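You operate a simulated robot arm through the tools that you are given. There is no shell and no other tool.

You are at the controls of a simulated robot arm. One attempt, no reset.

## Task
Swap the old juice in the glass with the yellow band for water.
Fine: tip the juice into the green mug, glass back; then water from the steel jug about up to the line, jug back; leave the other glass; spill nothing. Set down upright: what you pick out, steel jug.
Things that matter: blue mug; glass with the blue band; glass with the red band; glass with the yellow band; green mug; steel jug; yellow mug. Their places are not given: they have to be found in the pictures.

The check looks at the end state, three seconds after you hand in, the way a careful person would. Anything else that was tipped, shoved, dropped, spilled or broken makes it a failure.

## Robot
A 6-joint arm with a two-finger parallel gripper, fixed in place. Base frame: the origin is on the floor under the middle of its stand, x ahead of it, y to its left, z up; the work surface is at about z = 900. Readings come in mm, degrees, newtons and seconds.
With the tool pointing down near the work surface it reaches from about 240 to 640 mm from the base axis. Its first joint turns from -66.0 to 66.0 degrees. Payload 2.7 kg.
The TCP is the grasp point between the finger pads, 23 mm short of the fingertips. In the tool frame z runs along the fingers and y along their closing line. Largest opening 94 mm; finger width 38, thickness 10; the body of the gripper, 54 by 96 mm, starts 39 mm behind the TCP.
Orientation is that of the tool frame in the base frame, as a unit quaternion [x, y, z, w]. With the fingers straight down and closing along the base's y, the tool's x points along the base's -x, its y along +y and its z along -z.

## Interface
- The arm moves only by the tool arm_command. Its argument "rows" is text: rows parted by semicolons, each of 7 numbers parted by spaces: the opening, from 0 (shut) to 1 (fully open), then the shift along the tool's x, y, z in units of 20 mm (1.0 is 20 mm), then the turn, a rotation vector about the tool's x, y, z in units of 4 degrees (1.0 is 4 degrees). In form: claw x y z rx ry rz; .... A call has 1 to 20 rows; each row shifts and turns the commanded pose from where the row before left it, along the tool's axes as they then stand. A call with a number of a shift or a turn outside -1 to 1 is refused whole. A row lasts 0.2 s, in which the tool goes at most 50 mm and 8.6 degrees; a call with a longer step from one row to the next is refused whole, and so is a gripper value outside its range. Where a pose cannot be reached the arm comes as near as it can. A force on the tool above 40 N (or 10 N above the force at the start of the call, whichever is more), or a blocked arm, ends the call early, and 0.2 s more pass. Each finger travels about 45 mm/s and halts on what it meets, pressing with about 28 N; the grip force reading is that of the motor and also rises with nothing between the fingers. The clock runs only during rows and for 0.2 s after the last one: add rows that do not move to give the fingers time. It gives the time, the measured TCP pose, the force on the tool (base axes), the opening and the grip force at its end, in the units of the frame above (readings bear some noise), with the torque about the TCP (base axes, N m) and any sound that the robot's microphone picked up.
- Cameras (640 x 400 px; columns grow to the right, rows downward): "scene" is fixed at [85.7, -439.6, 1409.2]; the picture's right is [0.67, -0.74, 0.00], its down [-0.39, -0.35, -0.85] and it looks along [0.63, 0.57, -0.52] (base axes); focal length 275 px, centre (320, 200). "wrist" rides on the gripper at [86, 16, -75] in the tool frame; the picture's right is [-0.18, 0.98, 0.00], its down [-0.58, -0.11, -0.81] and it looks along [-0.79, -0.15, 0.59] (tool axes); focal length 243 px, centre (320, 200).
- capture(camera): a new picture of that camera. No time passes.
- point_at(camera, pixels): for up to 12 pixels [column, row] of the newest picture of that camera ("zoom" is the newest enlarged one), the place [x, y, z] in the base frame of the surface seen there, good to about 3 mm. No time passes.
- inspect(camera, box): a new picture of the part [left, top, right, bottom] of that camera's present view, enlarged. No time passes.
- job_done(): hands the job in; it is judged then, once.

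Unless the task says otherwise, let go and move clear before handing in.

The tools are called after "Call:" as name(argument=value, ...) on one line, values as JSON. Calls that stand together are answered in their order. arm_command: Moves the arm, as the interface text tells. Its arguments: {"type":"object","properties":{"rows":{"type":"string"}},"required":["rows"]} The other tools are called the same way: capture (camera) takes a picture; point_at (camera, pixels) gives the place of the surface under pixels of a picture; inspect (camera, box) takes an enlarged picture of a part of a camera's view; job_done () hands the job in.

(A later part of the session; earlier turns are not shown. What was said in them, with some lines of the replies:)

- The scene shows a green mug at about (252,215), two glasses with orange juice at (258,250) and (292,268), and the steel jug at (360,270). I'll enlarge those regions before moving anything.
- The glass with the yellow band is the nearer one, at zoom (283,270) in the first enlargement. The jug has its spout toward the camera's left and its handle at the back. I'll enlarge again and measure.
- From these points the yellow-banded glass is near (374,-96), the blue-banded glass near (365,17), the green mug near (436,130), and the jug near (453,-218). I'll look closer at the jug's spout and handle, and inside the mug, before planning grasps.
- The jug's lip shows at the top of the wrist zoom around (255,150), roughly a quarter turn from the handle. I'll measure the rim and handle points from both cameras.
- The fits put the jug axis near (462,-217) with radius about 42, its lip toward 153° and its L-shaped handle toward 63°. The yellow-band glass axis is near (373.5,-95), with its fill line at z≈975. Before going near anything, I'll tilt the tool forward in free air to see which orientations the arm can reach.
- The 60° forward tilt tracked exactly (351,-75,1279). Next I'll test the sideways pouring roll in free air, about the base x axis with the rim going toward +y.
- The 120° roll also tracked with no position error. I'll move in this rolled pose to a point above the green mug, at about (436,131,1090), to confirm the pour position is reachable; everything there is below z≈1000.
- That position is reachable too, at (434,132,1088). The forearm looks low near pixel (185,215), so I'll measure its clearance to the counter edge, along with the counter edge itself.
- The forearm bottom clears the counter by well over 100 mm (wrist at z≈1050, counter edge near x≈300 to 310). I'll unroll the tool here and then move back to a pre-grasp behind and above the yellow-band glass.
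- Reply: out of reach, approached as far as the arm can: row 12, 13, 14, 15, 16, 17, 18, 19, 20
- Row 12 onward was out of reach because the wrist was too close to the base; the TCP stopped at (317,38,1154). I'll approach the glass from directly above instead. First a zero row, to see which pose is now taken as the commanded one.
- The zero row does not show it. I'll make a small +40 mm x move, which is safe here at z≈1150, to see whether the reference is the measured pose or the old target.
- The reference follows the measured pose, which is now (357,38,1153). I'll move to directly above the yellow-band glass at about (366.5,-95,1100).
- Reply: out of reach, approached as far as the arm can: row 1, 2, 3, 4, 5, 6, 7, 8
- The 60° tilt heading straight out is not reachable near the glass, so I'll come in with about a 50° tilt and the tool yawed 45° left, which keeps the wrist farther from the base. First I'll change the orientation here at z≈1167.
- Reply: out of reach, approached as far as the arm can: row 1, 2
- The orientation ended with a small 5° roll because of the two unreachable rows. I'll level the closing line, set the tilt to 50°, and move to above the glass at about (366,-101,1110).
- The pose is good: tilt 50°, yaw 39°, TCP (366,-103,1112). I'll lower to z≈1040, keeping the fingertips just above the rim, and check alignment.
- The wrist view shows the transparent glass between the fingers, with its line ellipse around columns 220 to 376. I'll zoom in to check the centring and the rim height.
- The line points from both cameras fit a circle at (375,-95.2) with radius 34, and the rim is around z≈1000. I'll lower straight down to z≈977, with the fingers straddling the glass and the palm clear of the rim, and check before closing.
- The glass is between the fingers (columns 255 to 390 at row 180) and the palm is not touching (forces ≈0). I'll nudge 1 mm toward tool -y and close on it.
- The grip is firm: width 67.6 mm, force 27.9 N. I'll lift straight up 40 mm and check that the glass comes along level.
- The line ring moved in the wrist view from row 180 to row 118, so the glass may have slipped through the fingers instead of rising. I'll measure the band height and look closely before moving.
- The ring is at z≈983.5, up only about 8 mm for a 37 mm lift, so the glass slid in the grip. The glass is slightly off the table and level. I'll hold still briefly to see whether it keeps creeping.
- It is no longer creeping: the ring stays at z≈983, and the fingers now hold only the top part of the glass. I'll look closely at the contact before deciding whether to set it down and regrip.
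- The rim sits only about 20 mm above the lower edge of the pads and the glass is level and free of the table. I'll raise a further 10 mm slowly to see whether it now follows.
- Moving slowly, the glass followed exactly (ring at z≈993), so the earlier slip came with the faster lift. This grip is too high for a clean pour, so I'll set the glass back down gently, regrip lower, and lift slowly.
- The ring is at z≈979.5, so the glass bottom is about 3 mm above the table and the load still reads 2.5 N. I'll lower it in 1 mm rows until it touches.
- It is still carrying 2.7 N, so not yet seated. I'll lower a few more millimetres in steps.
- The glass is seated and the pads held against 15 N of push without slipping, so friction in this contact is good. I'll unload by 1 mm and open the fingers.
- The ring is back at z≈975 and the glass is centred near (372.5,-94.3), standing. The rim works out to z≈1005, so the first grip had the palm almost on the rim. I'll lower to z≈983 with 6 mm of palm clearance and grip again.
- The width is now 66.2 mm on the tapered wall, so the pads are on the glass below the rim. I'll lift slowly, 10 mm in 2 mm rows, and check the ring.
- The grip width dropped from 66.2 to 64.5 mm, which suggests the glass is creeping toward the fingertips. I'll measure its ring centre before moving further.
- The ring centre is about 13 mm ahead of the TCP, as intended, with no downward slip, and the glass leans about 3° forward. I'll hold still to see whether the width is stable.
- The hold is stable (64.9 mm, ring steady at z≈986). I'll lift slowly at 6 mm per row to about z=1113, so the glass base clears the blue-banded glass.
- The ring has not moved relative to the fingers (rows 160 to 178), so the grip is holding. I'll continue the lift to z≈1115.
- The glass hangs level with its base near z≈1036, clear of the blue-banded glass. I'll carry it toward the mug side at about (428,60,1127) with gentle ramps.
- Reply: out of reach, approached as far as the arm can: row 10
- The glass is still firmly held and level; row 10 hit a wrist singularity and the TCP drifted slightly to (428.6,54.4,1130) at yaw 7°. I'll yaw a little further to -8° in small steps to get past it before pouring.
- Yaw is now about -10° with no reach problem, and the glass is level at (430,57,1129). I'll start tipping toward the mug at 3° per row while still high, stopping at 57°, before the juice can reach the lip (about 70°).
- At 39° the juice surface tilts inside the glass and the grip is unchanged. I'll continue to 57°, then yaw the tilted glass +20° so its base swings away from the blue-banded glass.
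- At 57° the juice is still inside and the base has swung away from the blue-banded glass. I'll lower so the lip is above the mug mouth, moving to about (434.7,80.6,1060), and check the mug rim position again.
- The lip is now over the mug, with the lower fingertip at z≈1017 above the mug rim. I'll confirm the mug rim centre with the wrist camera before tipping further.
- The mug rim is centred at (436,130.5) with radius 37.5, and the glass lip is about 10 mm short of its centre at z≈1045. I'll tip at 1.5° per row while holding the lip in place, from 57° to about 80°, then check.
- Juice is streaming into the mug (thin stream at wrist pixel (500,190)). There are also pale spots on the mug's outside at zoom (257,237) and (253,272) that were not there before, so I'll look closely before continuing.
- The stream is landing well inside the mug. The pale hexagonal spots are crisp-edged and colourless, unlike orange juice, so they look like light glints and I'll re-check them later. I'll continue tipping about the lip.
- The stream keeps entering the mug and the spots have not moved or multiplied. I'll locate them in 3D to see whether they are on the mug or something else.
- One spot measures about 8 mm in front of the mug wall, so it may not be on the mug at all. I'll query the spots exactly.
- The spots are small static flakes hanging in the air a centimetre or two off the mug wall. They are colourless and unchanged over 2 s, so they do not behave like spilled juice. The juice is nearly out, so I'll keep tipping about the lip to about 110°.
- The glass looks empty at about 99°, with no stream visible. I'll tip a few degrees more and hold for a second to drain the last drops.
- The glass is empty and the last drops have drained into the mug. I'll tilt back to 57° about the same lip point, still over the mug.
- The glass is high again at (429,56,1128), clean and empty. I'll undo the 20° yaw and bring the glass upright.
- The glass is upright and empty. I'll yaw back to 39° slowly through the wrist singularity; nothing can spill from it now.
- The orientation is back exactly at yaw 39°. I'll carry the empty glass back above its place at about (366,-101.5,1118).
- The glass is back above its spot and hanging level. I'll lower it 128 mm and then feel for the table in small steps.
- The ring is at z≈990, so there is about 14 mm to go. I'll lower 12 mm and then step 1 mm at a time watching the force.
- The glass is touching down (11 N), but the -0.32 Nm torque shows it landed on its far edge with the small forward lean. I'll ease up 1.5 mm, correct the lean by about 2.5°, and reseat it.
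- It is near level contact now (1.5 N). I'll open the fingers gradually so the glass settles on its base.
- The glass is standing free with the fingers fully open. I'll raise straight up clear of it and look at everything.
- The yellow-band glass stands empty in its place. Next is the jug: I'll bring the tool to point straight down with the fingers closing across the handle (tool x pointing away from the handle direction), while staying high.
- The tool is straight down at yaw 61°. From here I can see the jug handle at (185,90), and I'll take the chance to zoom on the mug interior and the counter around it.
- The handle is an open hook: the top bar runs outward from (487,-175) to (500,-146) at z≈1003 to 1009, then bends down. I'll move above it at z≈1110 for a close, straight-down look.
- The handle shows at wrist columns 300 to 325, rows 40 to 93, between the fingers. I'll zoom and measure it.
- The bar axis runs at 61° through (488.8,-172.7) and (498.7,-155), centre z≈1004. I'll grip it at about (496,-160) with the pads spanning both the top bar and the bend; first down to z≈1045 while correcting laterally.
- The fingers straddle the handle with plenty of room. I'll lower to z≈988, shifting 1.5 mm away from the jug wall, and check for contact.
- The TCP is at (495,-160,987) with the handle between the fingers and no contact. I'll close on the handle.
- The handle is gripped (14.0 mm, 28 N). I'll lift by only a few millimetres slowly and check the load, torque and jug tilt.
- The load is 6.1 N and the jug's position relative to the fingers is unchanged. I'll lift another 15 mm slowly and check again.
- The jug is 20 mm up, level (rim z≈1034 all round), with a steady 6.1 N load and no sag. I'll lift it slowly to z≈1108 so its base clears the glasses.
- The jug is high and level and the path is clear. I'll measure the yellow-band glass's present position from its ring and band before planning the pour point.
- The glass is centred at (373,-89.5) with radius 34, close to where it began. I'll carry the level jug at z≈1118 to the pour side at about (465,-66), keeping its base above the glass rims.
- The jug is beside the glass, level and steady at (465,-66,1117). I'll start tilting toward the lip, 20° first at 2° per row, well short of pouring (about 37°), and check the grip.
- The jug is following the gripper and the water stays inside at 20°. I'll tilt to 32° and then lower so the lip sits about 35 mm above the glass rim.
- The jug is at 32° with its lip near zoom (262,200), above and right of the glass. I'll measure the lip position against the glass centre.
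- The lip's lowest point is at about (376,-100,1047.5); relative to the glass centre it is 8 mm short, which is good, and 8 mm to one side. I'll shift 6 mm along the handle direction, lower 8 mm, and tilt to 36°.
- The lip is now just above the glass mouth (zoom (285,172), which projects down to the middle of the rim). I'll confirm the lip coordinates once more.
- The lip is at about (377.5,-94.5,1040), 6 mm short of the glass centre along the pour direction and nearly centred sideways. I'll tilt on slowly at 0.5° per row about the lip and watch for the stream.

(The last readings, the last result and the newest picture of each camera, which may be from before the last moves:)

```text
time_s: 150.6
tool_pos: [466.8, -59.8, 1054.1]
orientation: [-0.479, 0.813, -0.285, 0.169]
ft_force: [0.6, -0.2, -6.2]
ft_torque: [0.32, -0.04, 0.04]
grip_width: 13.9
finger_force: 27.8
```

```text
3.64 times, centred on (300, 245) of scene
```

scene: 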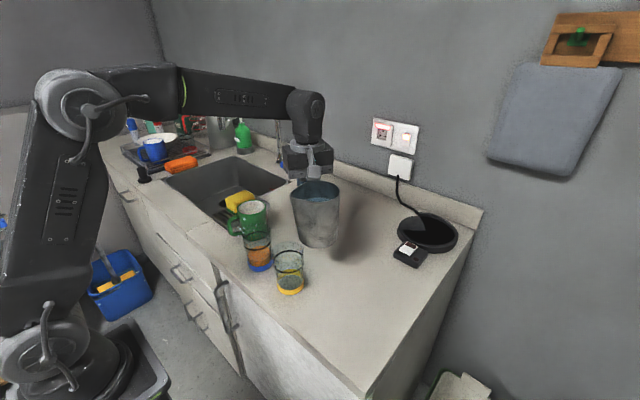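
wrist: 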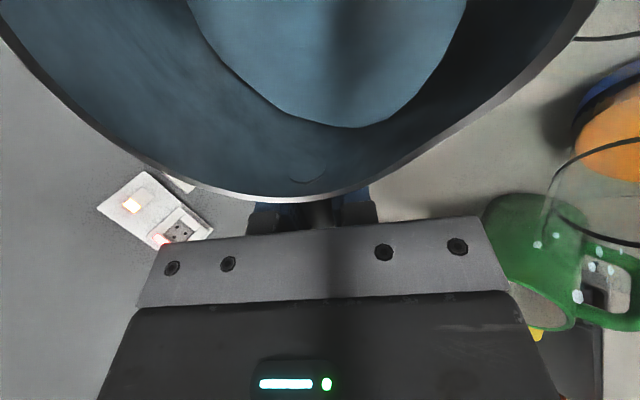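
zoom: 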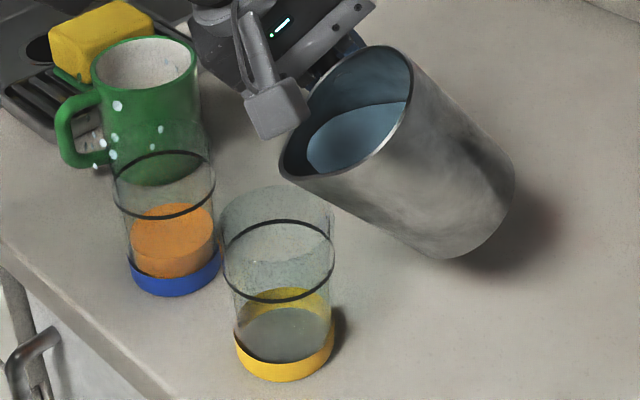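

No stream yet at 39°. I'll continue in half-degree rows.

Call:
arm_command(rows="0 0 -0.0122 -0.024 0.125 0 0;0 0 -0.0122 -0.024 0.125 0 0;0 0 -0.0122 -0.024 0.125 0 0;0 0 -0.0122 -0.024 0.125 0 0;0 0 -0.0122 -0.024 0.125 0 0;0 0 -0.0122 -0.024 0.125 0 0")

Call:
inspect(camera="scene", box=[250, 190, 350, 300])

Call:
capture(camera="wrist")

```text
time_s: 152.0
tool_pos: [464.5, -61.1, 1058.0]
orientation: [-0.475, 0.805, -0.307, 0.183]
ft_force: [-0.1, 0.3, -5.2]
ft_torque: [0.34, -0.01, 0.02]
grip_width: 14.0
finger_force: 28.2
```

```text
3.64 times, centred on (300, 245) of scene
```

zoom: 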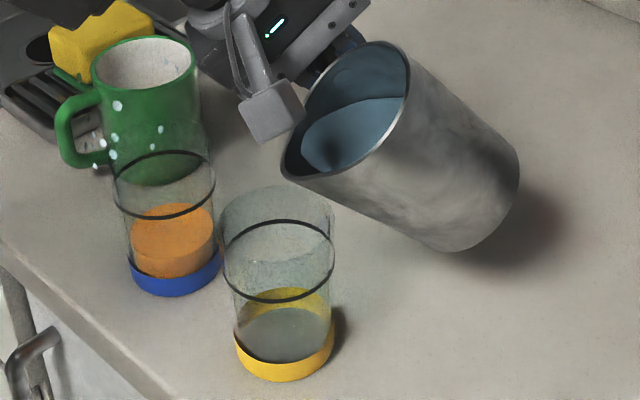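

```text
taken
```

wrist: 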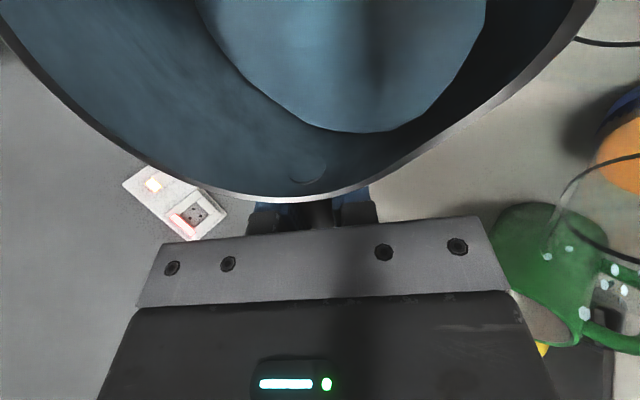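

At 42° the water is still just below the lip. I'll continue carefully.

Call:
arm_command(rows="0 0 -0.0122 -0.024 0.125 0 0;0 0 -0.0122 -0.024 0.125 0 0;0 0 -0.0122 -0.024 0.125 0 0;0 0 -0.0122 -0.024 0.125 0 0;0 0 0 0 0 0 0")

Call:
inspect(camera="scene", box=[250, 190, 350, 300])

```text
time_s: 153.2
tool_pos: [465.3, -59.0, 1058.1]
orientation: [-0.472, 0.799, -0.32, 0.19]
ft_force: [-0.4, -1.2, -5.8]
ft_torque: [0.34, 0.01, 0.0]
grip_width: 13.7
finger_force: 28.1
```

```text
3.64 times, centred on (300, 245) of scene
```

zoom: 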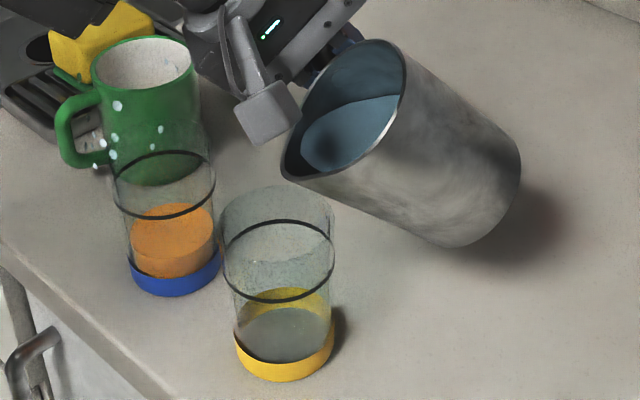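

No stream yet at 44°, and the lip is still over the glass centre. I'll continue.

Call:
arm_command(rows="0 0 -0.0122 -0.024 0.125 0 0;0 0 -0.0122 -0.024 0.125 0 0;0 0 -0.0122 -0.024 0.125 0 0;0 0 -0.0122 -0.024 0.125 0 0;0 0 0 0 0 0 0")

Call:
inspect(camera="scene", box=[250, 190, 350, 300])

Call:
point_at(camera="zoom", pixels=[[284, 174], [290, 178], [300, 179], [284, 165], [330, 140], [350, 120], [310, 160]])

```text
time_s: 154.4
tool_pos: [463.9, -60.2, 1061.6]
orientation: [-0.468, 0.793, -0.335, 0.199]
ft_force: [-0.2, 0.0, -6.7]
ft_torque: [0.34, 0.01, 0.02]
grip_width: 14.0
finger_force: 28.0
```

```text
3.64 times, centred on (300, 245) of scene
```

zoom: 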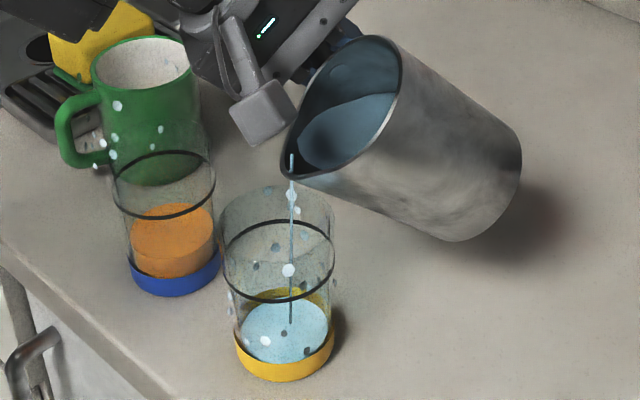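

```text
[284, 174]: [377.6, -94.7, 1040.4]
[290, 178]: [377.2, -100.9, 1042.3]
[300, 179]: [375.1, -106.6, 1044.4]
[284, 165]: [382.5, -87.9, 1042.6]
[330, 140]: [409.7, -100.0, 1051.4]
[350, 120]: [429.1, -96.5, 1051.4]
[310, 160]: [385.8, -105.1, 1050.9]
```

Water is streaming from the lip cleanly into the glass at 46°, and the same pale flakes appear around the pour, so they come with the pour rendering. I'll hold and watch the level.

Call:
arm_command(rows="0 0 0 0 0 0 0;0 0 0 0 0 0 0;0 0 0 0 0 0 0")

Call:
inspect(camera="scene", box=[250, 190, 350, 300])

Call:
inspect(camera="scene", box=[262, 230, 322, 300])

```text
time_s: 155.2
tool_pos: [464.1, -58.6, 1061.5]
orientation: [-0.469, 0.793, -0.334, 0.198]
ft_force: [-0.4, 0.7, -5.4]
ft_torque: [0.35, 0.0, -0.02]
grip_width: 13.9
finger_force: 27.9
```

```text
3.64 times, centred on (300, 245) of scene
```

zoom: 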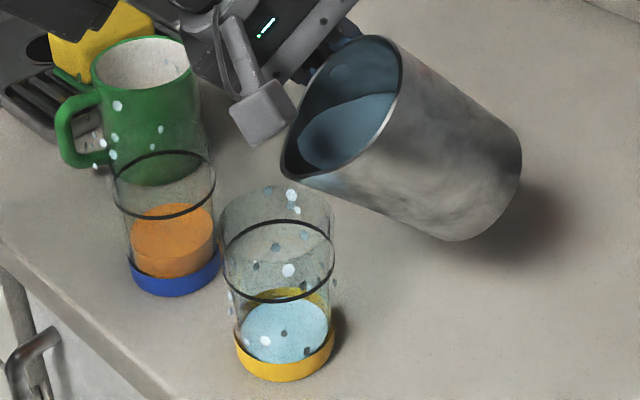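

```text
5.71 times, centred on (292, 265) of scene
```

zoom: 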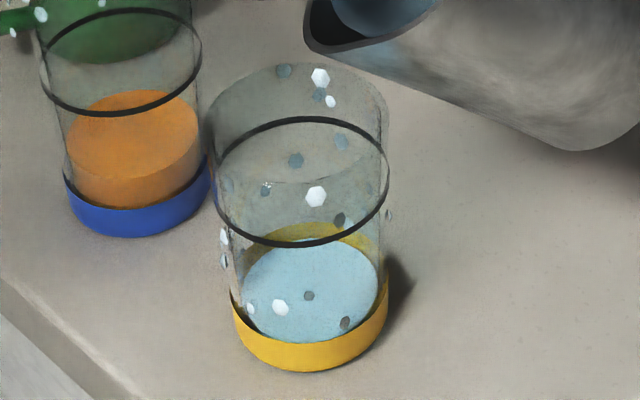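

The stream stopped as the jug level equalised, with a shallow layer in the glass and no misses. I'll lower the lip 8 mm closer to the glass and continue tilting slowly, another 4°.

Call:
arm_command(rows="0 0 0.144 0.139 0 0 0;0 0 0.144 0.139 0 0 0;0 0 0 0 0 0 0;0 0 -0.0122 -0.024 0.125 0 0;0 0 -0.0122 -0.024 0.125 0 0;0 0 -0.0122 -0.024 0.125 0 0;0 0 -0.0122 -0.024 0.125 0 0;0 0 -0.0122 -0.024 0.125 0 0;0 0 -0.0122 -0.024 0.125 0 0;0 0 -0.0122 -0.024 0.125 0 0;0 0 -0.0122 -0.024 0.125 0 0")

Call:
inspect(camera="scene", box=[250, 190, 350, 300])

```text
time_s: 157.6
tool_pos: [462.7, -58.9, 1055.7]
orientation: [-0.461, 0.781, -0.362, 0.215]
ft_force: [0.9, 0.2, -5.3]
ft_torque: [0.31, 0.02, 0.02]
grip_width: 13.6
finger_force: 28.0
```

```text
3.64 times, centred on (300, 245) of scene
```

zoom: 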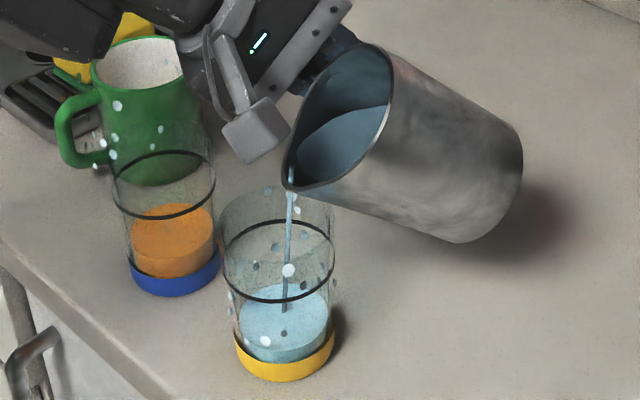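

The stream is steady and centred in the glass at about 50°. I'll let it run briefly and measure the water surface.

Call:
arm_command(rows="0 0 0 0 0 0 0;0 0 0 0 0 0 0;0 0 0 0 0 0 0")

Call:
inspect(camera="scene", box=[262, 220, 322, 300])

Call:
point_at(camera="zoom", pixels=[[275, 270], [290, 290], [320, 260], [330, 285], [260, 300], [310, 255], [340, 270]])

```text
time_s: 158.4
tool_pos: [462.6, -57.6, 1056.5]
orientation: [-0.46, 0.782, -0.362, 0.214]
ft_force: [0.3, -0.6, -5.1]
ft_torque: [0.31, -0.03, -0.01]
grip_width: 13.9
finger_force: 27.9
```

```text
5.00 times, centred on (292, 260) of scene
```

zoom: 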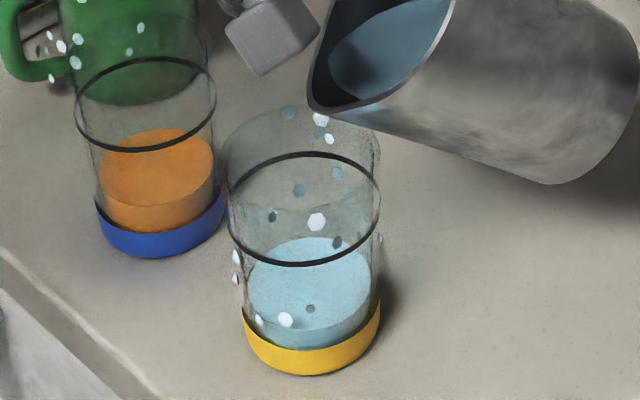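

```text
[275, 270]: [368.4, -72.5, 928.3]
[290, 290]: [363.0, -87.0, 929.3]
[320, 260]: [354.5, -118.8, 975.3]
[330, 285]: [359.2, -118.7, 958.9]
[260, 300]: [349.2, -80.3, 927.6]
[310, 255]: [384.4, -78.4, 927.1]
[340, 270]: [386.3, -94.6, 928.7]
```

The water surface in the glass is at z≈928, with the line at 975. I'll tilt a further 5° in half-degree rows, holding the lip in place.

Call:
arm_command(rows="0 0 -0.0122 -0.024 0.125 0 0;0 0 -0.0122 -0.024 0.125 0 0;0 0 -0.0122 -0.024 0.125 0 0;0 0 -0.0122 -0.024 0.125 0 0;0 0 -0.0122 -0.024 0.125 0 0;0 0 -0.0122 -0.024 0.125 0 0;0 0 -0.0122 -0.024 0.125 0 0;0 0 -0.0122 -0.024 0.125 0 0;0 0 -0.0122 -0.024 0.125 0 0;0 0 -0.0122 -0.024 0.125 0 0;0 0 0 0 0 0 0;0 0 0 0 0 0 0")

Call:
inspect(camera="scene", box=[252, 200, 332, 300])

Call:
point_at(camera="zoom", pixels=[[290, 215], [300, 235], [270, 225], [320, 220], [290, 250], [260, 240], [310, 210]])

```text
time_s: 161.0
tool_pos: [460.7, -56.9, 1061.6]
orientation: [-0.451, 0.764, -0.397, 0.234]
ft_force: [0.3, 0.0, -5.4]
ft_torque: [0.3, -0.03, 0.05]
grip_width: 13.9
finger_force: 27.9
```

```text
4.00 times, centred on (292, 250) of scene
```

zoom: 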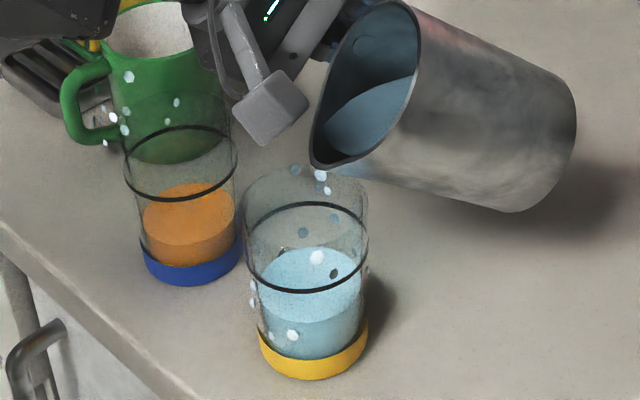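

```text
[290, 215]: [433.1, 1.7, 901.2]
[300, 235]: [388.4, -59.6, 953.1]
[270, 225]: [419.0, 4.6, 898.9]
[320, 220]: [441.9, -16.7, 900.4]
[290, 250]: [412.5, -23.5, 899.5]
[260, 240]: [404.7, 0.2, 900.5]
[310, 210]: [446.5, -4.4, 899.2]
```

The level has risen clearly. I'll measure the surface properly at the middle of the water ellipse.

Call:
point_at(camera="zoom", pixels=[[310, 275], [290, 275], [330, 290], [300, 305], [345, 275], [280, 290], [305, 313]])

```text
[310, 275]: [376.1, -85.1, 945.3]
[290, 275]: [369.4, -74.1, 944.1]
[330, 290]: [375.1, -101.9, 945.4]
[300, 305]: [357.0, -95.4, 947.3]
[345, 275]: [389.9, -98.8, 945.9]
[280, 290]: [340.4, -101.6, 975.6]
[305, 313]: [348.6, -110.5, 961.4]
```

The surface is at z≈945.5, rising about 3.4 mm per degree. I'll tilt another 5°.

Call:
arm_command(rows="0 0 -0.0122 -0.024 0.125 0 0;0 0 -0.0122 -0.024 0.125 0 0;0 0 -0.0122 -0.024 0.125 0 0;0 0 -0.0122 -0.024 0.125 0 0;0 0 -0.0122 -0.024 0.125 0 0;0 0 -0.0122 -0.024 0.125 0 0;0 0 -0.0122 -0.024 0.125 0 0;0 0 -0.0122 -0.024 0.125 0 0;0 0 -0.0122 -0.024 0.125 0 0;0 0 -0.0122 -0.024 0.125 0 0;0 0 0 0 0 0 0;0 0 0 0 0 0 0")

Call:
inspect(camera="scene", box=[252, 200, 332, 300])

Call:
point_at(camera="zoom", pixels=[[310, 260], [290, 260], [330, 270], [300, 280], [345, 260], [280, 265], [320, 250]])

```text
time_s: 163.6
tool_pos: [457.3, -56.4, 1065.7]
orientation: [-0.44, 0.747, -0.429, 0.254]
ft_force: [0.1, 1.1, -4.3]
ft_torque: [0.3, 0.01, 0.0]
grip_width: 14.3
finger_force: 27.6
```

```text
4.00 times, centred on (292, 250) of scene
```

zoom: 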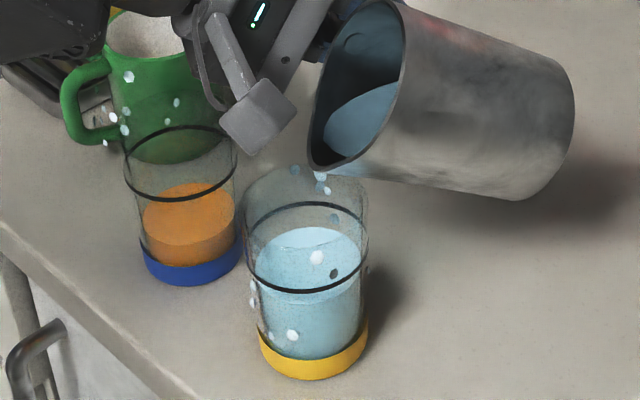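

```text
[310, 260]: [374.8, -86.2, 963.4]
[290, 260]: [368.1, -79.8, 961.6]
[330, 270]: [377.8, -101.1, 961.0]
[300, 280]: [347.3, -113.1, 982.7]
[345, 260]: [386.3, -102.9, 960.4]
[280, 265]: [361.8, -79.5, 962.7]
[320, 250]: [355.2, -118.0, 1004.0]
```

The surface is at z≈962. I'll tilt 3° more, then measure again.

Call:
arm_command(rows="0 0 -0.0122 -0.024 0.125 0 0;0 0 -0.0122 -0.024 0.125 0 0;0 0 -0.0122 -0.024 0.125 0 0;0 0 -0.0122 -0.024 0.125 0 0;0 0 -0.0122 -0.024 0.125 0 0;0 0 -0.0122 -0.024 0.125 0 0;0 0 0 0 0 0 0;0 0 0 0 0 0 0;0 0 0 0 0 0 0")

Call:
inspect(camera="scene", box=[252, 200, 332, 300])

Call:
point_at(camera="zoom", pixels=[[310, 250], [290, 250], [330, 260], [300, 265], [345, 250], [280, 255], [325, 240]])

```text
time_s: 165.6
tool_pos: [457.2, -53.9, 1067.8]
orientation: [-0.434, 0.735, -0.448, 0.266]
ft_force: [0.1, 0.1, -3.6]
ft_torque: [0.24, 0.01, 0.0]
grip_width: 13.9
finger_force: 28.0
```

```text
4.00 times, centred on (292, 250) of scene
```

zoom: 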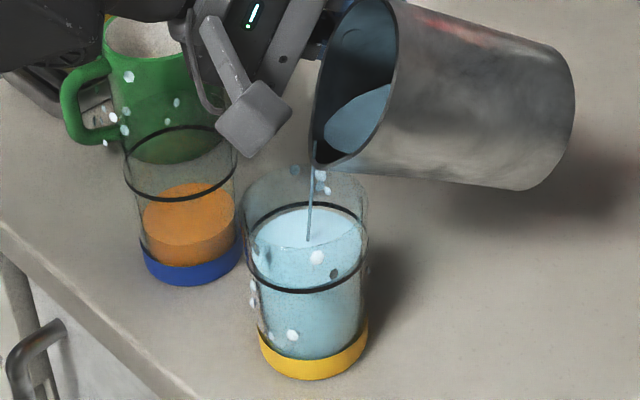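

```text
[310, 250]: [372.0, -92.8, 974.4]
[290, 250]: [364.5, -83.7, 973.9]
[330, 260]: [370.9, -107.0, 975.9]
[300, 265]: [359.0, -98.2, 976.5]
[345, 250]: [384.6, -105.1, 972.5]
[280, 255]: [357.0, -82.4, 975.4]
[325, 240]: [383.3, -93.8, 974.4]
```

The level is at z≈975, right at the line, and a thin stream is still running. I'll tilt back immediately about the lip to stop it.

Call:
arm_command(rows="0 0 0.0976 0.192 -1 0 0;0 0 0.0976 0.192 -1 0 0;0 0 0.0976 0.192 -1 0 0;0 0 0.0732 0.144 -0.75 0 0;0 0 0.0488 0.096 -0.5 0 0;0 0 0.0488 0.096 -0.5 0 0;0 0 0 0 0 0 0")

Call:
inspect(camera="scene", box=[252, 200, 332, 300])

Call:
point_at(camera="zoom", pixels=[[310, 250], [290, 250], [330, 260], [300, 265], [345, 250], [280, 255], [325, 240]])

```text
time_s: 167.2
tool_pos: [463.0, -59.3, 1052.2]
orientation: [-0.472, 0.799, -0.32, 0.19]
ft_force: [-0.4, 0.7, -4.4]
ft_torque: [0.19, -0.03, 0.01]
grip_width: 13.9
finger_force: 27.4
```

```text
4.00 times, centred on (292, 250) of scene
```

zoom: 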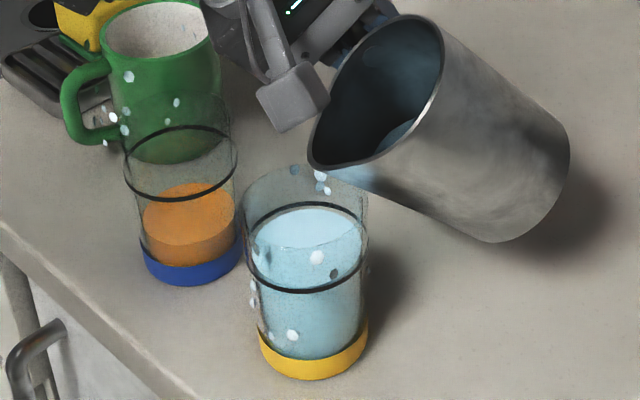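

```text
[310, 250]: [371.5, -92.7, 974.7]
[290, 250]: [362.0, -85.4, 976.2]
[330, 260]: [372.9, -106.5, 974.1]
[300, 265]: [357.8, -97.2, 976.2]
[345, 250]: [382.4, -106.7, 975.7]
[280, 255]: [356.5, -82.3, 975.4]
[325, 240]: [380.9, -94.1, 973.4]
```

The stream has stopped and the surface is level at z≈975, right on the line. I'll lift the tilted jug straight up by 70 mm.

Call:
arm_command(rows="0 0 0 0 0 0 0;0 0 -0.087 -0.09 0 0 0;0 0 -0.174 -0.18 0 0 0;0 0 -0.174 -0.18 0 0 0;0 0 -0.174 -0.18 0 0 0;0 0 -0.174 -0.18 0 0 0;0 0 -0.174 -0.18 0 0 0;0 0 -0.174 -0.18 0 0 0;0 0 -0.174 -0.18 0 0 0;0 0 -0.174 -0.18 0 0 0;0 0 -0.174 -0.18 0 0 0;0 0 -0.174 -0.18 0 0 0;0 0 -0.174 -0.18 0 0 0;0 0 -0.174 -0.18 0 0 0;0 0 -0.174 -0.18 0 0 0;0 0 -0.087 -0.09 0 0 0;0 0 0 0 0 0 0")

Call:
inspect(camera="scene", box=[230, 130, 390, 300])

```text
time_s: 170.8
tool_pos: [465.2, -58.7, 1118.9]
orientation: [-0.471, 0.799, -0.321, 0.19]
ft_force: [-0.1, -1.0, -3.2]
ft_torque: [0.22, -0.04, -0.03]
grip_width: 13.8
finger_force: 27.9
```

```text
2.35 times, centred on (310, 215) of scene
```

zoom: 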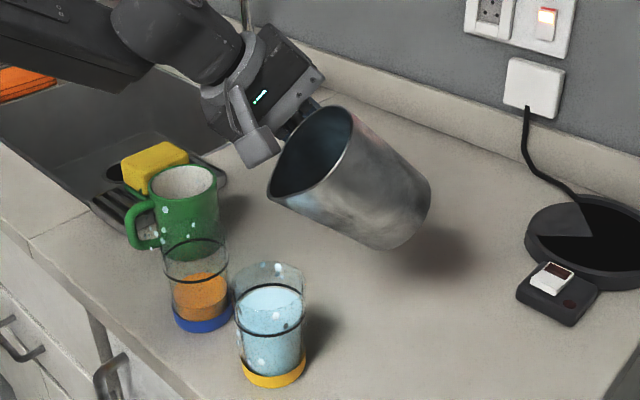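

The glass is full to the line and the counter around it is dry. I'll bring the jug back upright at this height.

Call:
arm_command(rows="0 0 0 0 -0.3 0 0;0 0 0 0 -0.625 0 0;0 0 0 0 -0.625 0 0;0 0 0 0 -0.625 0 0;0 0 0 0 -0.625 0 0;0 0 0 0 -0.625 0 0;0 0 0 0 -0.625 0 0;0 0 0 0 -0.625 0 0;0 0 0 0 -0.625 0 0;0 0 0 0 -0.625 0 0;0 0 0 0 -0.625 0 0;0 0 0 0 -0.625 0 0;0 0 0 0 -0.625 0 0;0 0 0 0 -0.625 0 0;0 0 0 0 -0.625 0 0;0 0 0 0 -0.625 0 0;0 0 0 0 -0.625 0 0;0 0 0 0 -0.625 0 0;0 0 0 0 0 0 0")

Call:
capture(camera="wrist")

Call:
capture(camera="scene")

```text
time_s: 174.8
tool_pos: [464.2, -59.9, 1122.1]
orientation: [-0.508, 0.861, 0.001, 0.001]
ft_force: [0.0, 0.6, -3.9]
ft_torque: [0.15, -0.09, 0.02]
grip_width: 14.1
finger_force: 27.4
```

```text
taken
```

wrist: 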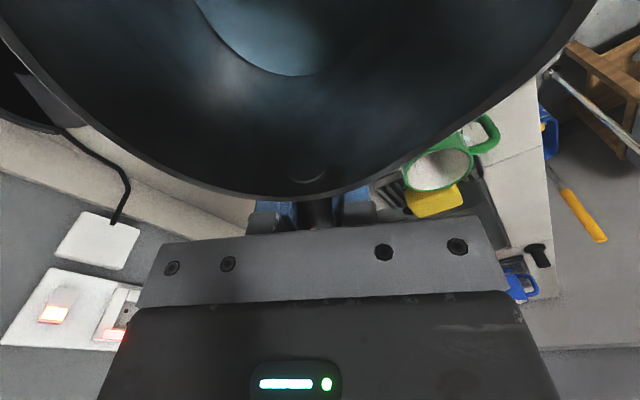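

```text
taken
```

scene: 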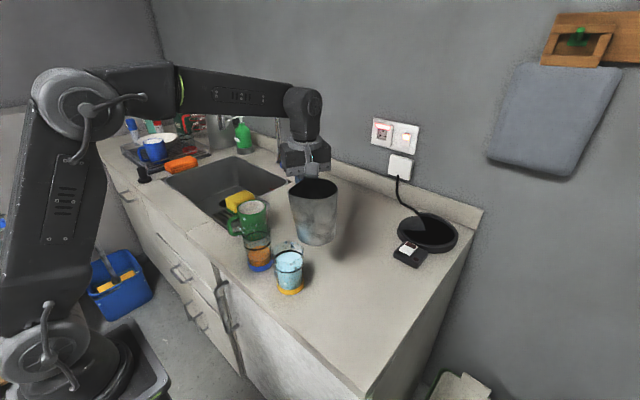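

The jug is upright again with the remaining water inside. I'll carry it back at this height to above its original spot at (495,-160).

Call:
arm_command(rows="0 0.1015 -0.1044 0 0 0 0;0 0.1015 -0.1044 0 0 0 0;0 0.2031 -0.2089 0 0 0 0;0 0.2031 -0.2089 0 0 0 0;0 0.2031 -0.2089 0 0 0 0;0 0.2031 -0.2089 0 0 0 0;0 0.2031 -0.2089 0 0 0 0;0 0.2031 -0.2089 0 0 0 0;0 0.2031 -0.2089 0 0 0 0;0 0.2031 -0.2089 0 0 0 0;0 0.2031 -0.2089 0 0 0 0;0 0.2031 -0.2089 0 0 0 0;0 0.2031 -0.2089 0 0 0 0;0 0.2031 -0.2089 0 0 0 0;0 0.2031 -0.2089 0 0 0 0;0 0.2031 -0.2089 0 0 0 0;0 0.2031 -0.2089 0 0 0 0;0 0.2031 -0.2089 0 0 0 0;0 0.1015 -0.1044 0 0 0 0;0 0.1015 -0.1044 0 0 0 0")

Call:
arm_command(rows="0 0 0 0.15 0 0 0;0 0 0 0.3 0 0 0;0 0 0 0.3 0 0 0;0 0 0 0.3 0 0 0;0 0 0 0.3 0 0 0;0 0 0 0.3 0 0 0;0 0 0 0.3 0 0 0;0 0 0 0.3 0 0 0;0 0 0 0.3 0 0 0;0 0 0 0.3 0 0 0;0 0 0 0.3 0 0 0;0 0 0 0.3 0 0 0;0 0 0 0.3 0 0 0;0 0 0 0.3 0 0 0;0 0 0 0.3 0 0 0;0 0 0 0.3 0 0 0;0 0 0 0.3 0 0 0;0 0 0 0.3 0 0 0;0 0 0 0.3 0 0 0;0 0 0 0.15 0 0 0")

Call:
capture(camera="scene")

Call:
inspect(camera="scene", box=[300, 190, 420, 310])

```text
time_s: 179.0
tool_pos: [493.7, -160.7, 1120.2]
orientation: [-0.508, 0.861, -0.001, 0.001]
ft_force: [0.1, -0.1, -3.6]
ft_torque: [0.18, -0.07, 0.0]
grip_width: 13.8
finger_force: 28.6
```

```text
time_s: 183.2
tool_pos: [495.3, -161.3, 1006.9]
orientation: [-0.508, 0.861, -0.001, 0.001]
ft_force: [-0.1, 1.0, -3.9]
ft_torque: [0.21, -0.12, -0.04]
grip_width: 14.0
finger_force: 28.1
```

```text
taken
```

scene: 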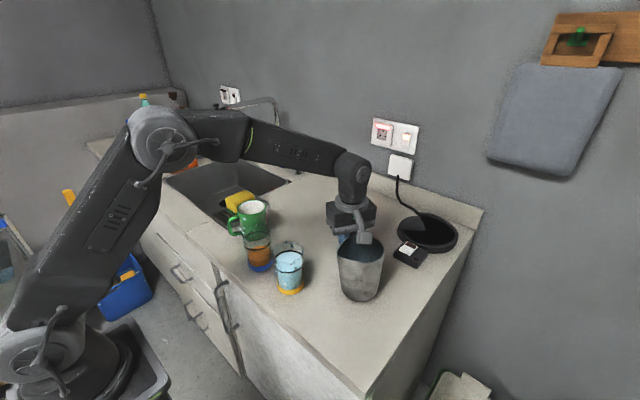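

```text
3.33 times, centred on (360, 250) of scene
```

zoom: 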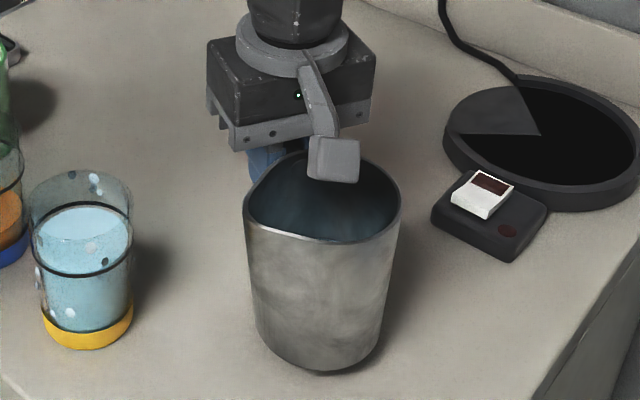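

The jug hangs upright about 18 mm above its spot. I'll lower 14 mm gently, then step 1 mm at a time to touch down.

Call:
arm_command(rows="0 0 0 0.1 0 0 0;0 0 0 0.1 0 0 0;0 0 0 0.1 0 0 0;0 0 0 0.1 0 0 0;0 0 0 0.1 0 0 0;0 0 0 0.1 0 0 0;0 0 0 0.1 0 0 0;0 0 0 0 0 0 0")

Call:
arm_command(rows="0 0 0 0.05 0 0 0;0 0 0 0.05 0 0 0;0 0 0 0 0 0 0")

```text
time_s: 185.0
tool_pos: [495.6, -160.4, 992.1]
orientation: [-0.508, 0.861, 0.0, 0.001]
ft_force: [-1.1, 0.7, -3.7]
ft_torque: [0.19, -0.12, 0.02]
grip_width: 13.9
finger_force: 27.4
```

```text
time_s: 185.8
tool_pos: [494.7, -159.7, 990.4]
orientation: [-0.508, 0.861, 0.0, 0.001]
ft_force: [-0.1, -0.1, -4.7]
ft_torque: [0.21, -0.1, 0.0]
grip_width: 14.2
finger_force: 27.9
```

The jug is still hanging with about a 4 N load at z≈990. I'll continue in 1 mm steps, watching for contact.

Call:
arm_command(rows="0 0 0 0.05 0 0 0;0 0 0 0 0 0 0")

Call:
arm_command(rows="0 0 0 0.05 0 0 0;0 0 0 0 0 0 0")

Call:
inspect(camera="scene", box=[300, 190, 420, 310])

```text
time_s: 186.4
tool_pos: [495.8, -159.4, 989.1]
orientation: [-0.508, 0.861, 0.0, 0.002]
ft_force: [-0.2, 0.3, -4.2]
ft_torque: [0.2, -0.09, -0.02]
grip_width: 14.3
finger_force: 27.7
```

```text
time_s: 187.0
tool_pos: [494.4, -160.9, 988.4]
orientation: [-0.508, 0.861, -0.001, 0.001]
ft_force: [-0.6, 2.7, 2.6]
ft_torque: [-0.04, 0.36, -0.14]
grip_width: 14.0
finger_force: 27.9
```

```text
3.33 times, centred on (360, 250) of scene
```

zoom: 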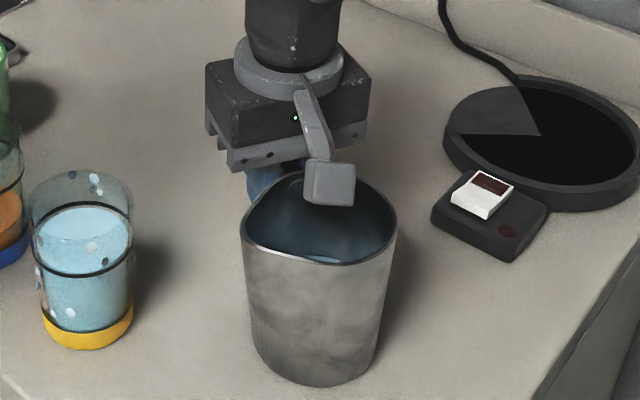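

The jug is seated on the counter (force flipped to +2.6 N). I'll open the fingers gradually and then rise straight up.

Call:
arm_command(rows="0.17 0 0 0 0 0 0;0.2 0 0 0 0 0 0;0.3 0 0 0 0 0 0;0.5 0 0 0 0 0 0;0.7 0 0 0 0 0 0;0.8 0 0 0 0 0 0;0.8 0 0 0 0 0 0")

Call:
capture(camera="wrist")

Call:
inspect(camera="scene", box=[300, 190, 420, 310])

```text
time_s: 188.6
tool_pos: [495.1, -159.6, 989.0]
orientation: [-0.508, 0.861, 0.0, 0.001]
ft_force: [0.0, -0.7, -1.0]
ft_torque: [-0.05, -0.05, -0.02]
grip_width: 75.3
finger_force: 0.1
```

```text
taken
```

wrist: 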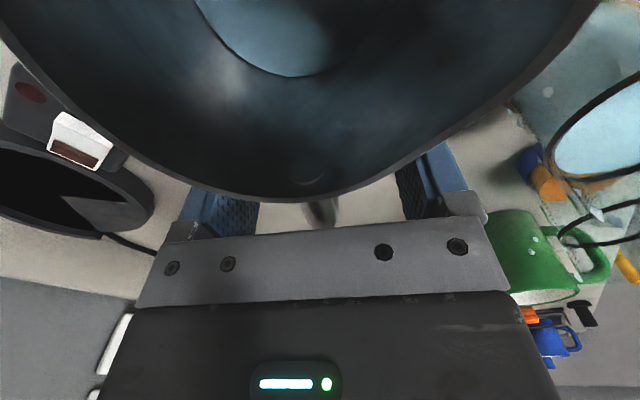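

```text
3.33 times, centred on (360, 250) of scene
```

zoom: 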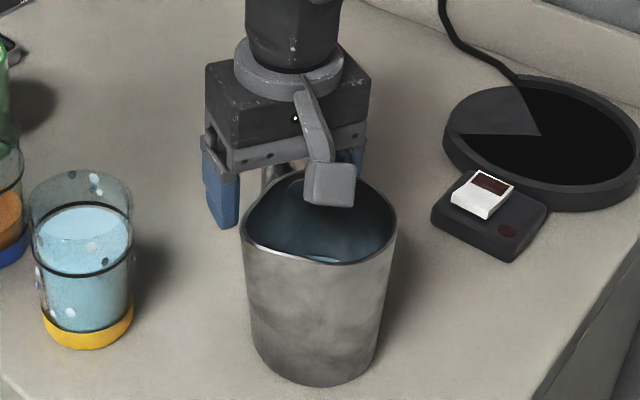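

The fingers are clear of the handle and the jug is standing where it started. I'll rise straight up and survey the scene.

Call:
arm_command(rows="0.8 0 0 -0.2 0 0 0;0.8 0 0 -0.4 0 0 0;0.8 0 0 -0.5 0 0 0;0.8 0 0 -0.5 0 0 0;0.8 0 0 -0.5 0 0 0;0.8 0 0 -0.5 0 0 0;0.8 0 0 -0.5 0 0 0;0.8 0 0 -0.5 0 0 0;0.8 0 0 -0.5 0 0 0;0.8 0 0 -0.5 0 0 0;0.8 0 0 -0.5 0 0 0;0.8 0 0 -0.5 0 0 0;0.8 0 0 -0.5 0 0 0;0.8 0 0 -0.5 0 0 0;0.8 0 0 -0.5 0 0 0;0.8 0 0 -0.5 0 0 0;0.8 0 0 0 0 0 0")

Call:
capture(camera="scene")

Call:
inspect(camera="scene", box=[220, 190, 390, 310])

Call:
capture(camera="wrist")

```text
time_s: 192.2
tool_pos: [494.6, -161.9, 1141.4]
orientation: [-0.508, 0.861, -0.001, 0.001]
ft_force: [0.3, 1.2, 0.1]
ft_torque: [0.04, -0.05, 0.02]
grip_width: 75.3
finger_force: 0.0
```

```text
taken
```

scene: 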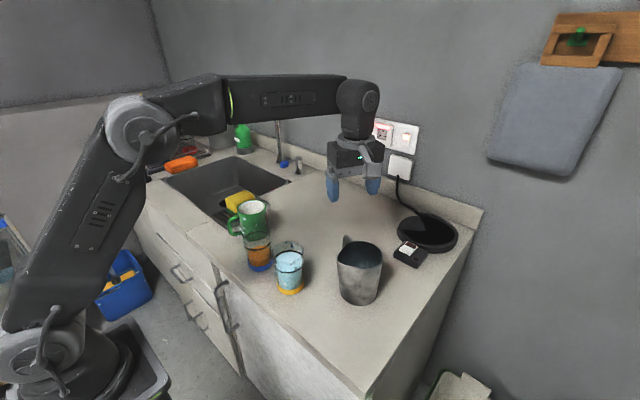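

```text
3.33 times, centred on (305, 250) of scene
```

zoom: 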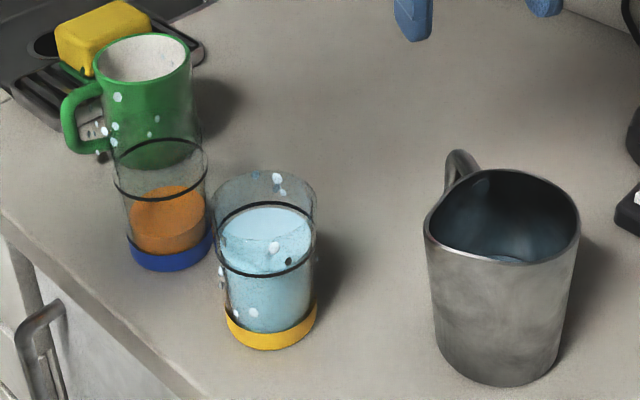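

```text
taken
```

wrist: 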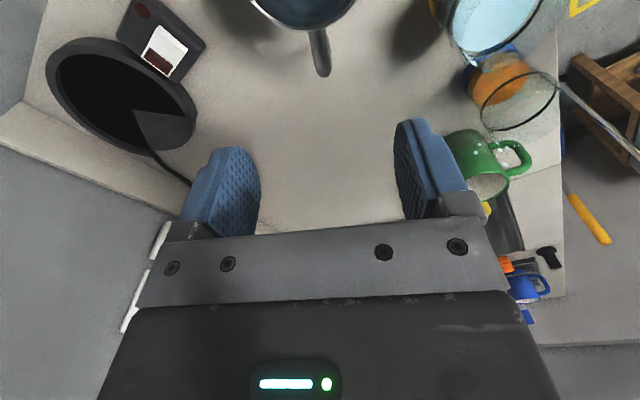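

Everything is set down. I'll zoom on the mug, the two glasses and the jug to check levels and look for any spills.

Call:
inspect(camera="wrist", box=[430, 100, 560, 220])

Call:
inspect(camera="scene", box=[225, 190, 285, 245])

Call:
inspect(camera="scene", box=[260, 235, 320, 300])

Call:
point_at(camera="zoom", pixels=[[300, 150], [270, 150], [330, 160], [290, 180], [350, 150], [320, 230], [300, 330], [360, 310]])

```text
3.33 times, centred on (495, 160) of wrist
```

zoom: 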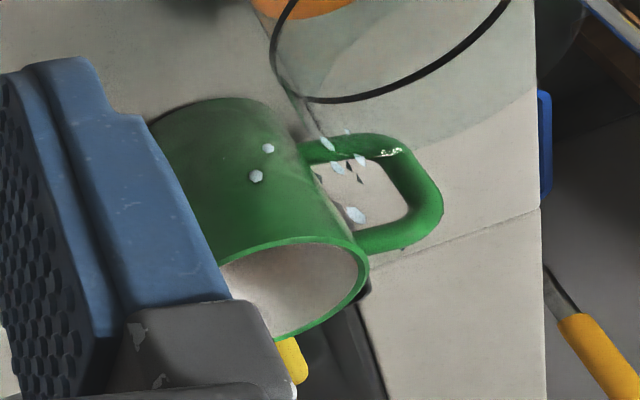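

```text
7.27 times, centred on (255, 218) of scene
```

zoom: 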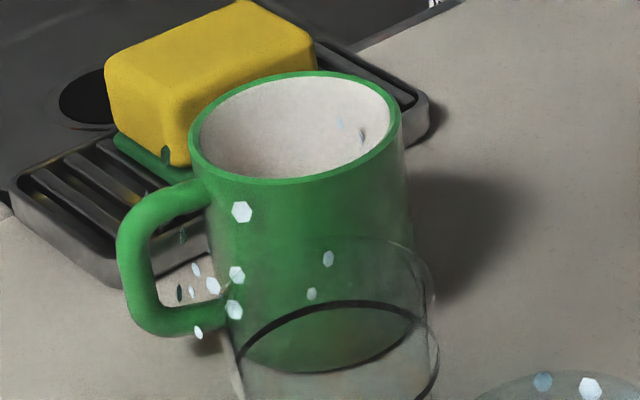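

```text
6.15 times, centred on (290, 268) of scene
```

zoom: 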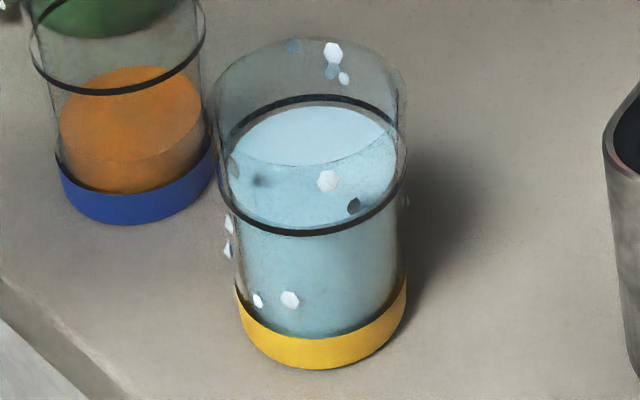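

```text
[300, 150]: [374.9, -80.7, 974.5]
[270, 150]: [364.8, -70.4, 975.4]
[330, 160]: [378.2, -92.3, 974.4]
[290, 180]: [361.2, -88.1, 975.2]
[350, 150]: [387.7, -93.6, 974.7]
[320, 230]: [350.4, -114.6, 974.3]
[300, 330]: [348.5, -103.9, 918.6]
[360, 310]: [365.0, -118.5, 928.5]
```

The water surface is at z≈974.7, right on the line, the other glass is untouched and the counter looks dry. I'll go up toward the starting pose, clear of everything, to look down into the mug.

Call:
arm_command(rows="0.8 0 0 -0.7 0 0 0;0.8 0 0 -0.7 0 0 0;0.8 0 0 -0.7 0 0 0;0.8 0 0 -0.7 0 0 0;0.8 0 0 -0.7 0 0 0;0.8 0 0 -0.7 0 0 0;0.8 0 0 -0.7 0 0 0;0.8 0 0 -0.7 0 0 0;0.8 0 0 -0.7 0 0 0;0.8 0 0 -0.7 0 0 0;0.8 -0.0428 0.937 0 0 0 0;0.8 -0.0428 0.937 0 0 0 0;0.8 -0.0428 0.937 0 0 0 0;0.8 -0.0428 0.937 0 0 0 0;0.8 -0.0428 0.937 0 0 0 0;0.8 -0.0428 0.937 0 0 0 0;0.8 -0.0428 0.937 0 0 0 0;0.8 -0.0428 0.937 0 0 0 0;0.8 -0.0428 0.937 0 0 0 0;0.8 0 0 0 0 0 0")

Call:
arm_command(rows="0.8 0 0 0 0 0 0.953;0.8 0 0 0 0 0 0.953;0.8 0 0 0 0 0 0.953;0.8 0 0 0 0 0 0.953;0.8 0 0 0 0 0 0.953;0.8 0 0 0 0 0 0.953;0.8 0 0 0 0 0 0.953;0.8 0 0 0 0 0 0.953;0.8 0 0 0 0 0 0.953;0.8 0 0 0 0 0 0.953;0.8 0 0 0 0 0 0.953;0.8 0 0 0 0 0 0.953;0.8 0 0 0 0 0 0.953;0.8 0 0 0 0 0 0.953;0.8 0 0 0 0 0 0.953;0.8 0 0 0 0 0 0.953;0.8 0 0 0 0 0 0")

Call:
capture(camera="wrist")

Call:
capture(camera="scene")

```text
time_s: 196.4
tool_pos: [338.7, -67.7, 1267.7]
orientation: [-0.508, 0.861, 0.0, 0.001]
ft_force: [1.6, -0.4, -0.1]
ft_torque: [-0.01, 0.03, 0.01]
grip_width: 75.0
finger_force: 0.0
out of reach, approached as far as the arm can: row 9, 10
```

```text
time_s: 200.0
tool_pos: [338.6, -67.4, 1268.7]
orientation: [-0.001, 1.0, 0.001, 0.001]
ft_force: [0.5, -0.6, -0.1]
ft_torque: [0.04, -0.01, 0.0]
grip_width: 75.3
finger_force: 0.1
```

```text
taken
```

wrist: 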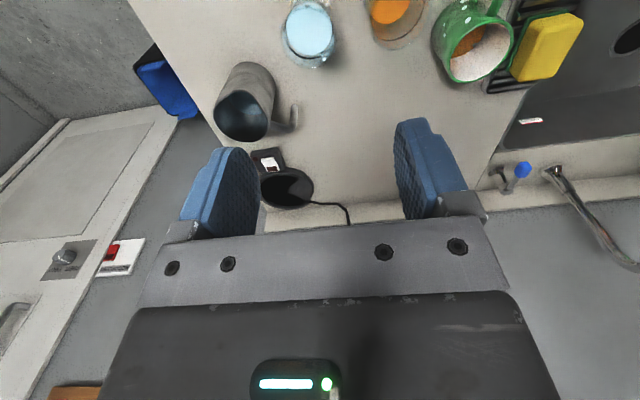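

```text
taken
```

scene: 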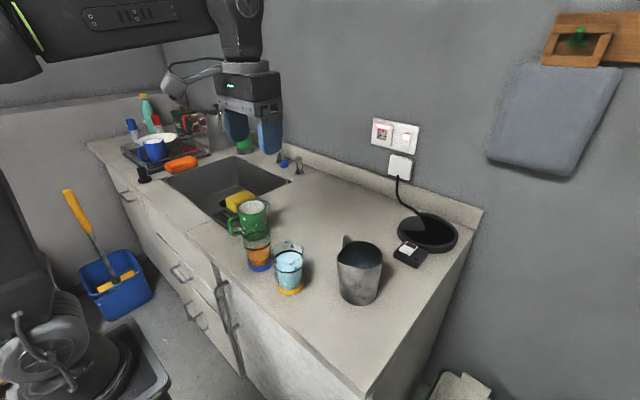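

The wrist view now shows orange juice in the green mug at (467,45), water in the yellow-band glass, and the jug in place. I'll zoom once more for spills before handing in.

Call:
inspect(camera="wrist", box=[400, 0, 560, 100])

Call:
inspect(camera="wrist", box=[200, 0, 430, 145])

Call:
inspect(camera="scene", box=[220, 180, 400, 320])

Call:
point_at(camera="zoom", pixels=[[425, 240], [440, 250], [490, 263], [530, 260], [568, 235], [545, 195], [490, 180], [445, 200], [480, 370], [430, 340]])

```text
4.00 times, centred on (480, 50) of wrist
```

zoom: 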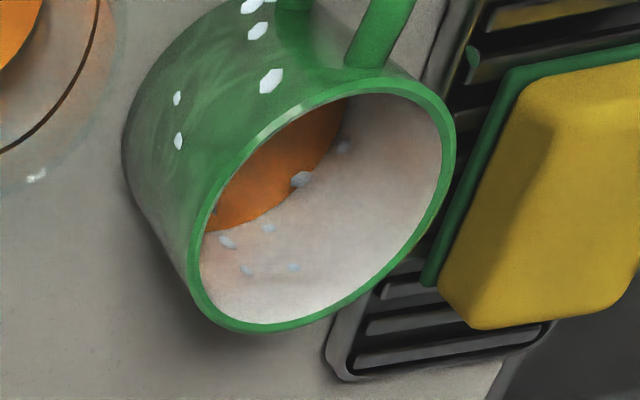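

```text
2.76 times, centred on (315, 72) of wrist
```

zoom: 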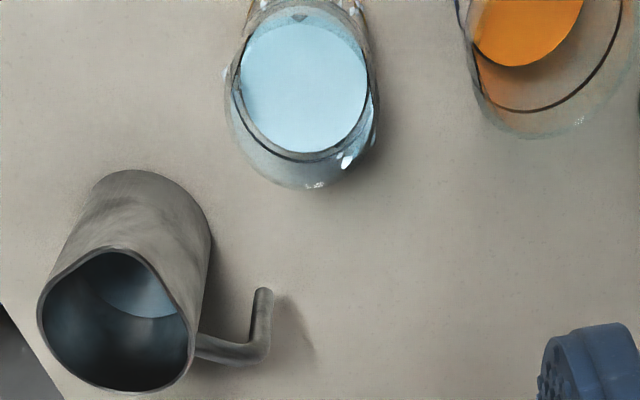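

```text
2.86 times, centred on (310, 250) of scene
```

zoom: 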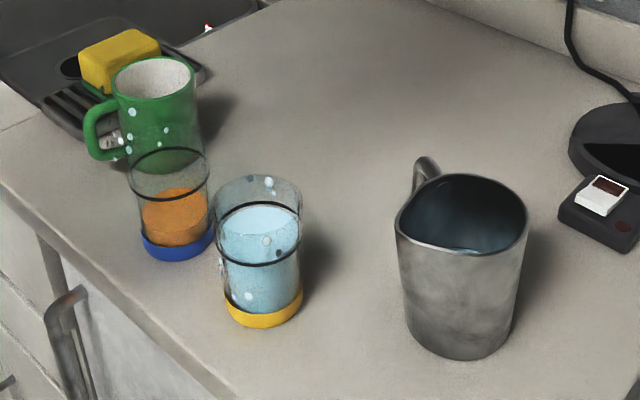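

```text
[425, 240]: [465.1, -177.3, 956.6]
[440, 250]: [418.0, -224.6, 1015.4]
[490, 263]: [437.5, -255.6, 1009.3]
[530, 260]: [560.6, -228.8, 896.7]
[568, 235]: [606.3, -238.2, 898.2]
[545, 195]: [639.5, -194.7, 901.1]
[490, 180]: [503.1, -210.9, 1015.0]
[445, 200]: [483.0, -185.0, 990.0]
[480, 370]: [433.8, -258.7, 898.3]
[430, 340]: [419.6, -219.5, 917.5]
```

The mug holds the juice (orange at zoom (280,160)), and the yellow-band glass is filled with water to its line. The jug stands upright on its original spot, the other glass is undisturbed, and I see no liquid on the counter. The pale flakes around the mug and glass are still there; I could not identify them, but they have not moved and leave no wet mark. The gripper is open and clear, so I'll hand in.

Call:
job_done()

```text
The job is handed in.
```

The juice from the yellow-band glass is now in the green mug. That glass is back in its place and filled with water to its line. I've handed the job in; the result of the check has not come back.

- **Water level:** the surface measured z ≈ 975 mm, the same height as the line.
- **Glass:** it stands upright about 6 mm from where it started. On the first try the grip slipped, so I set the glass down and regripped it; nothing spilled.
- **Jug:** it is upright on its original spot, with the leftover water still in it.
- **Other items:** I left the blue-band glass alone and saw no liquid on the counter.
- **Not explained:** small pale flakes appeared in the pictures around the green mug and the glass once I started pouring. They did not move and left no wet marks, so I took them for a display effect, but I could not confirm that.
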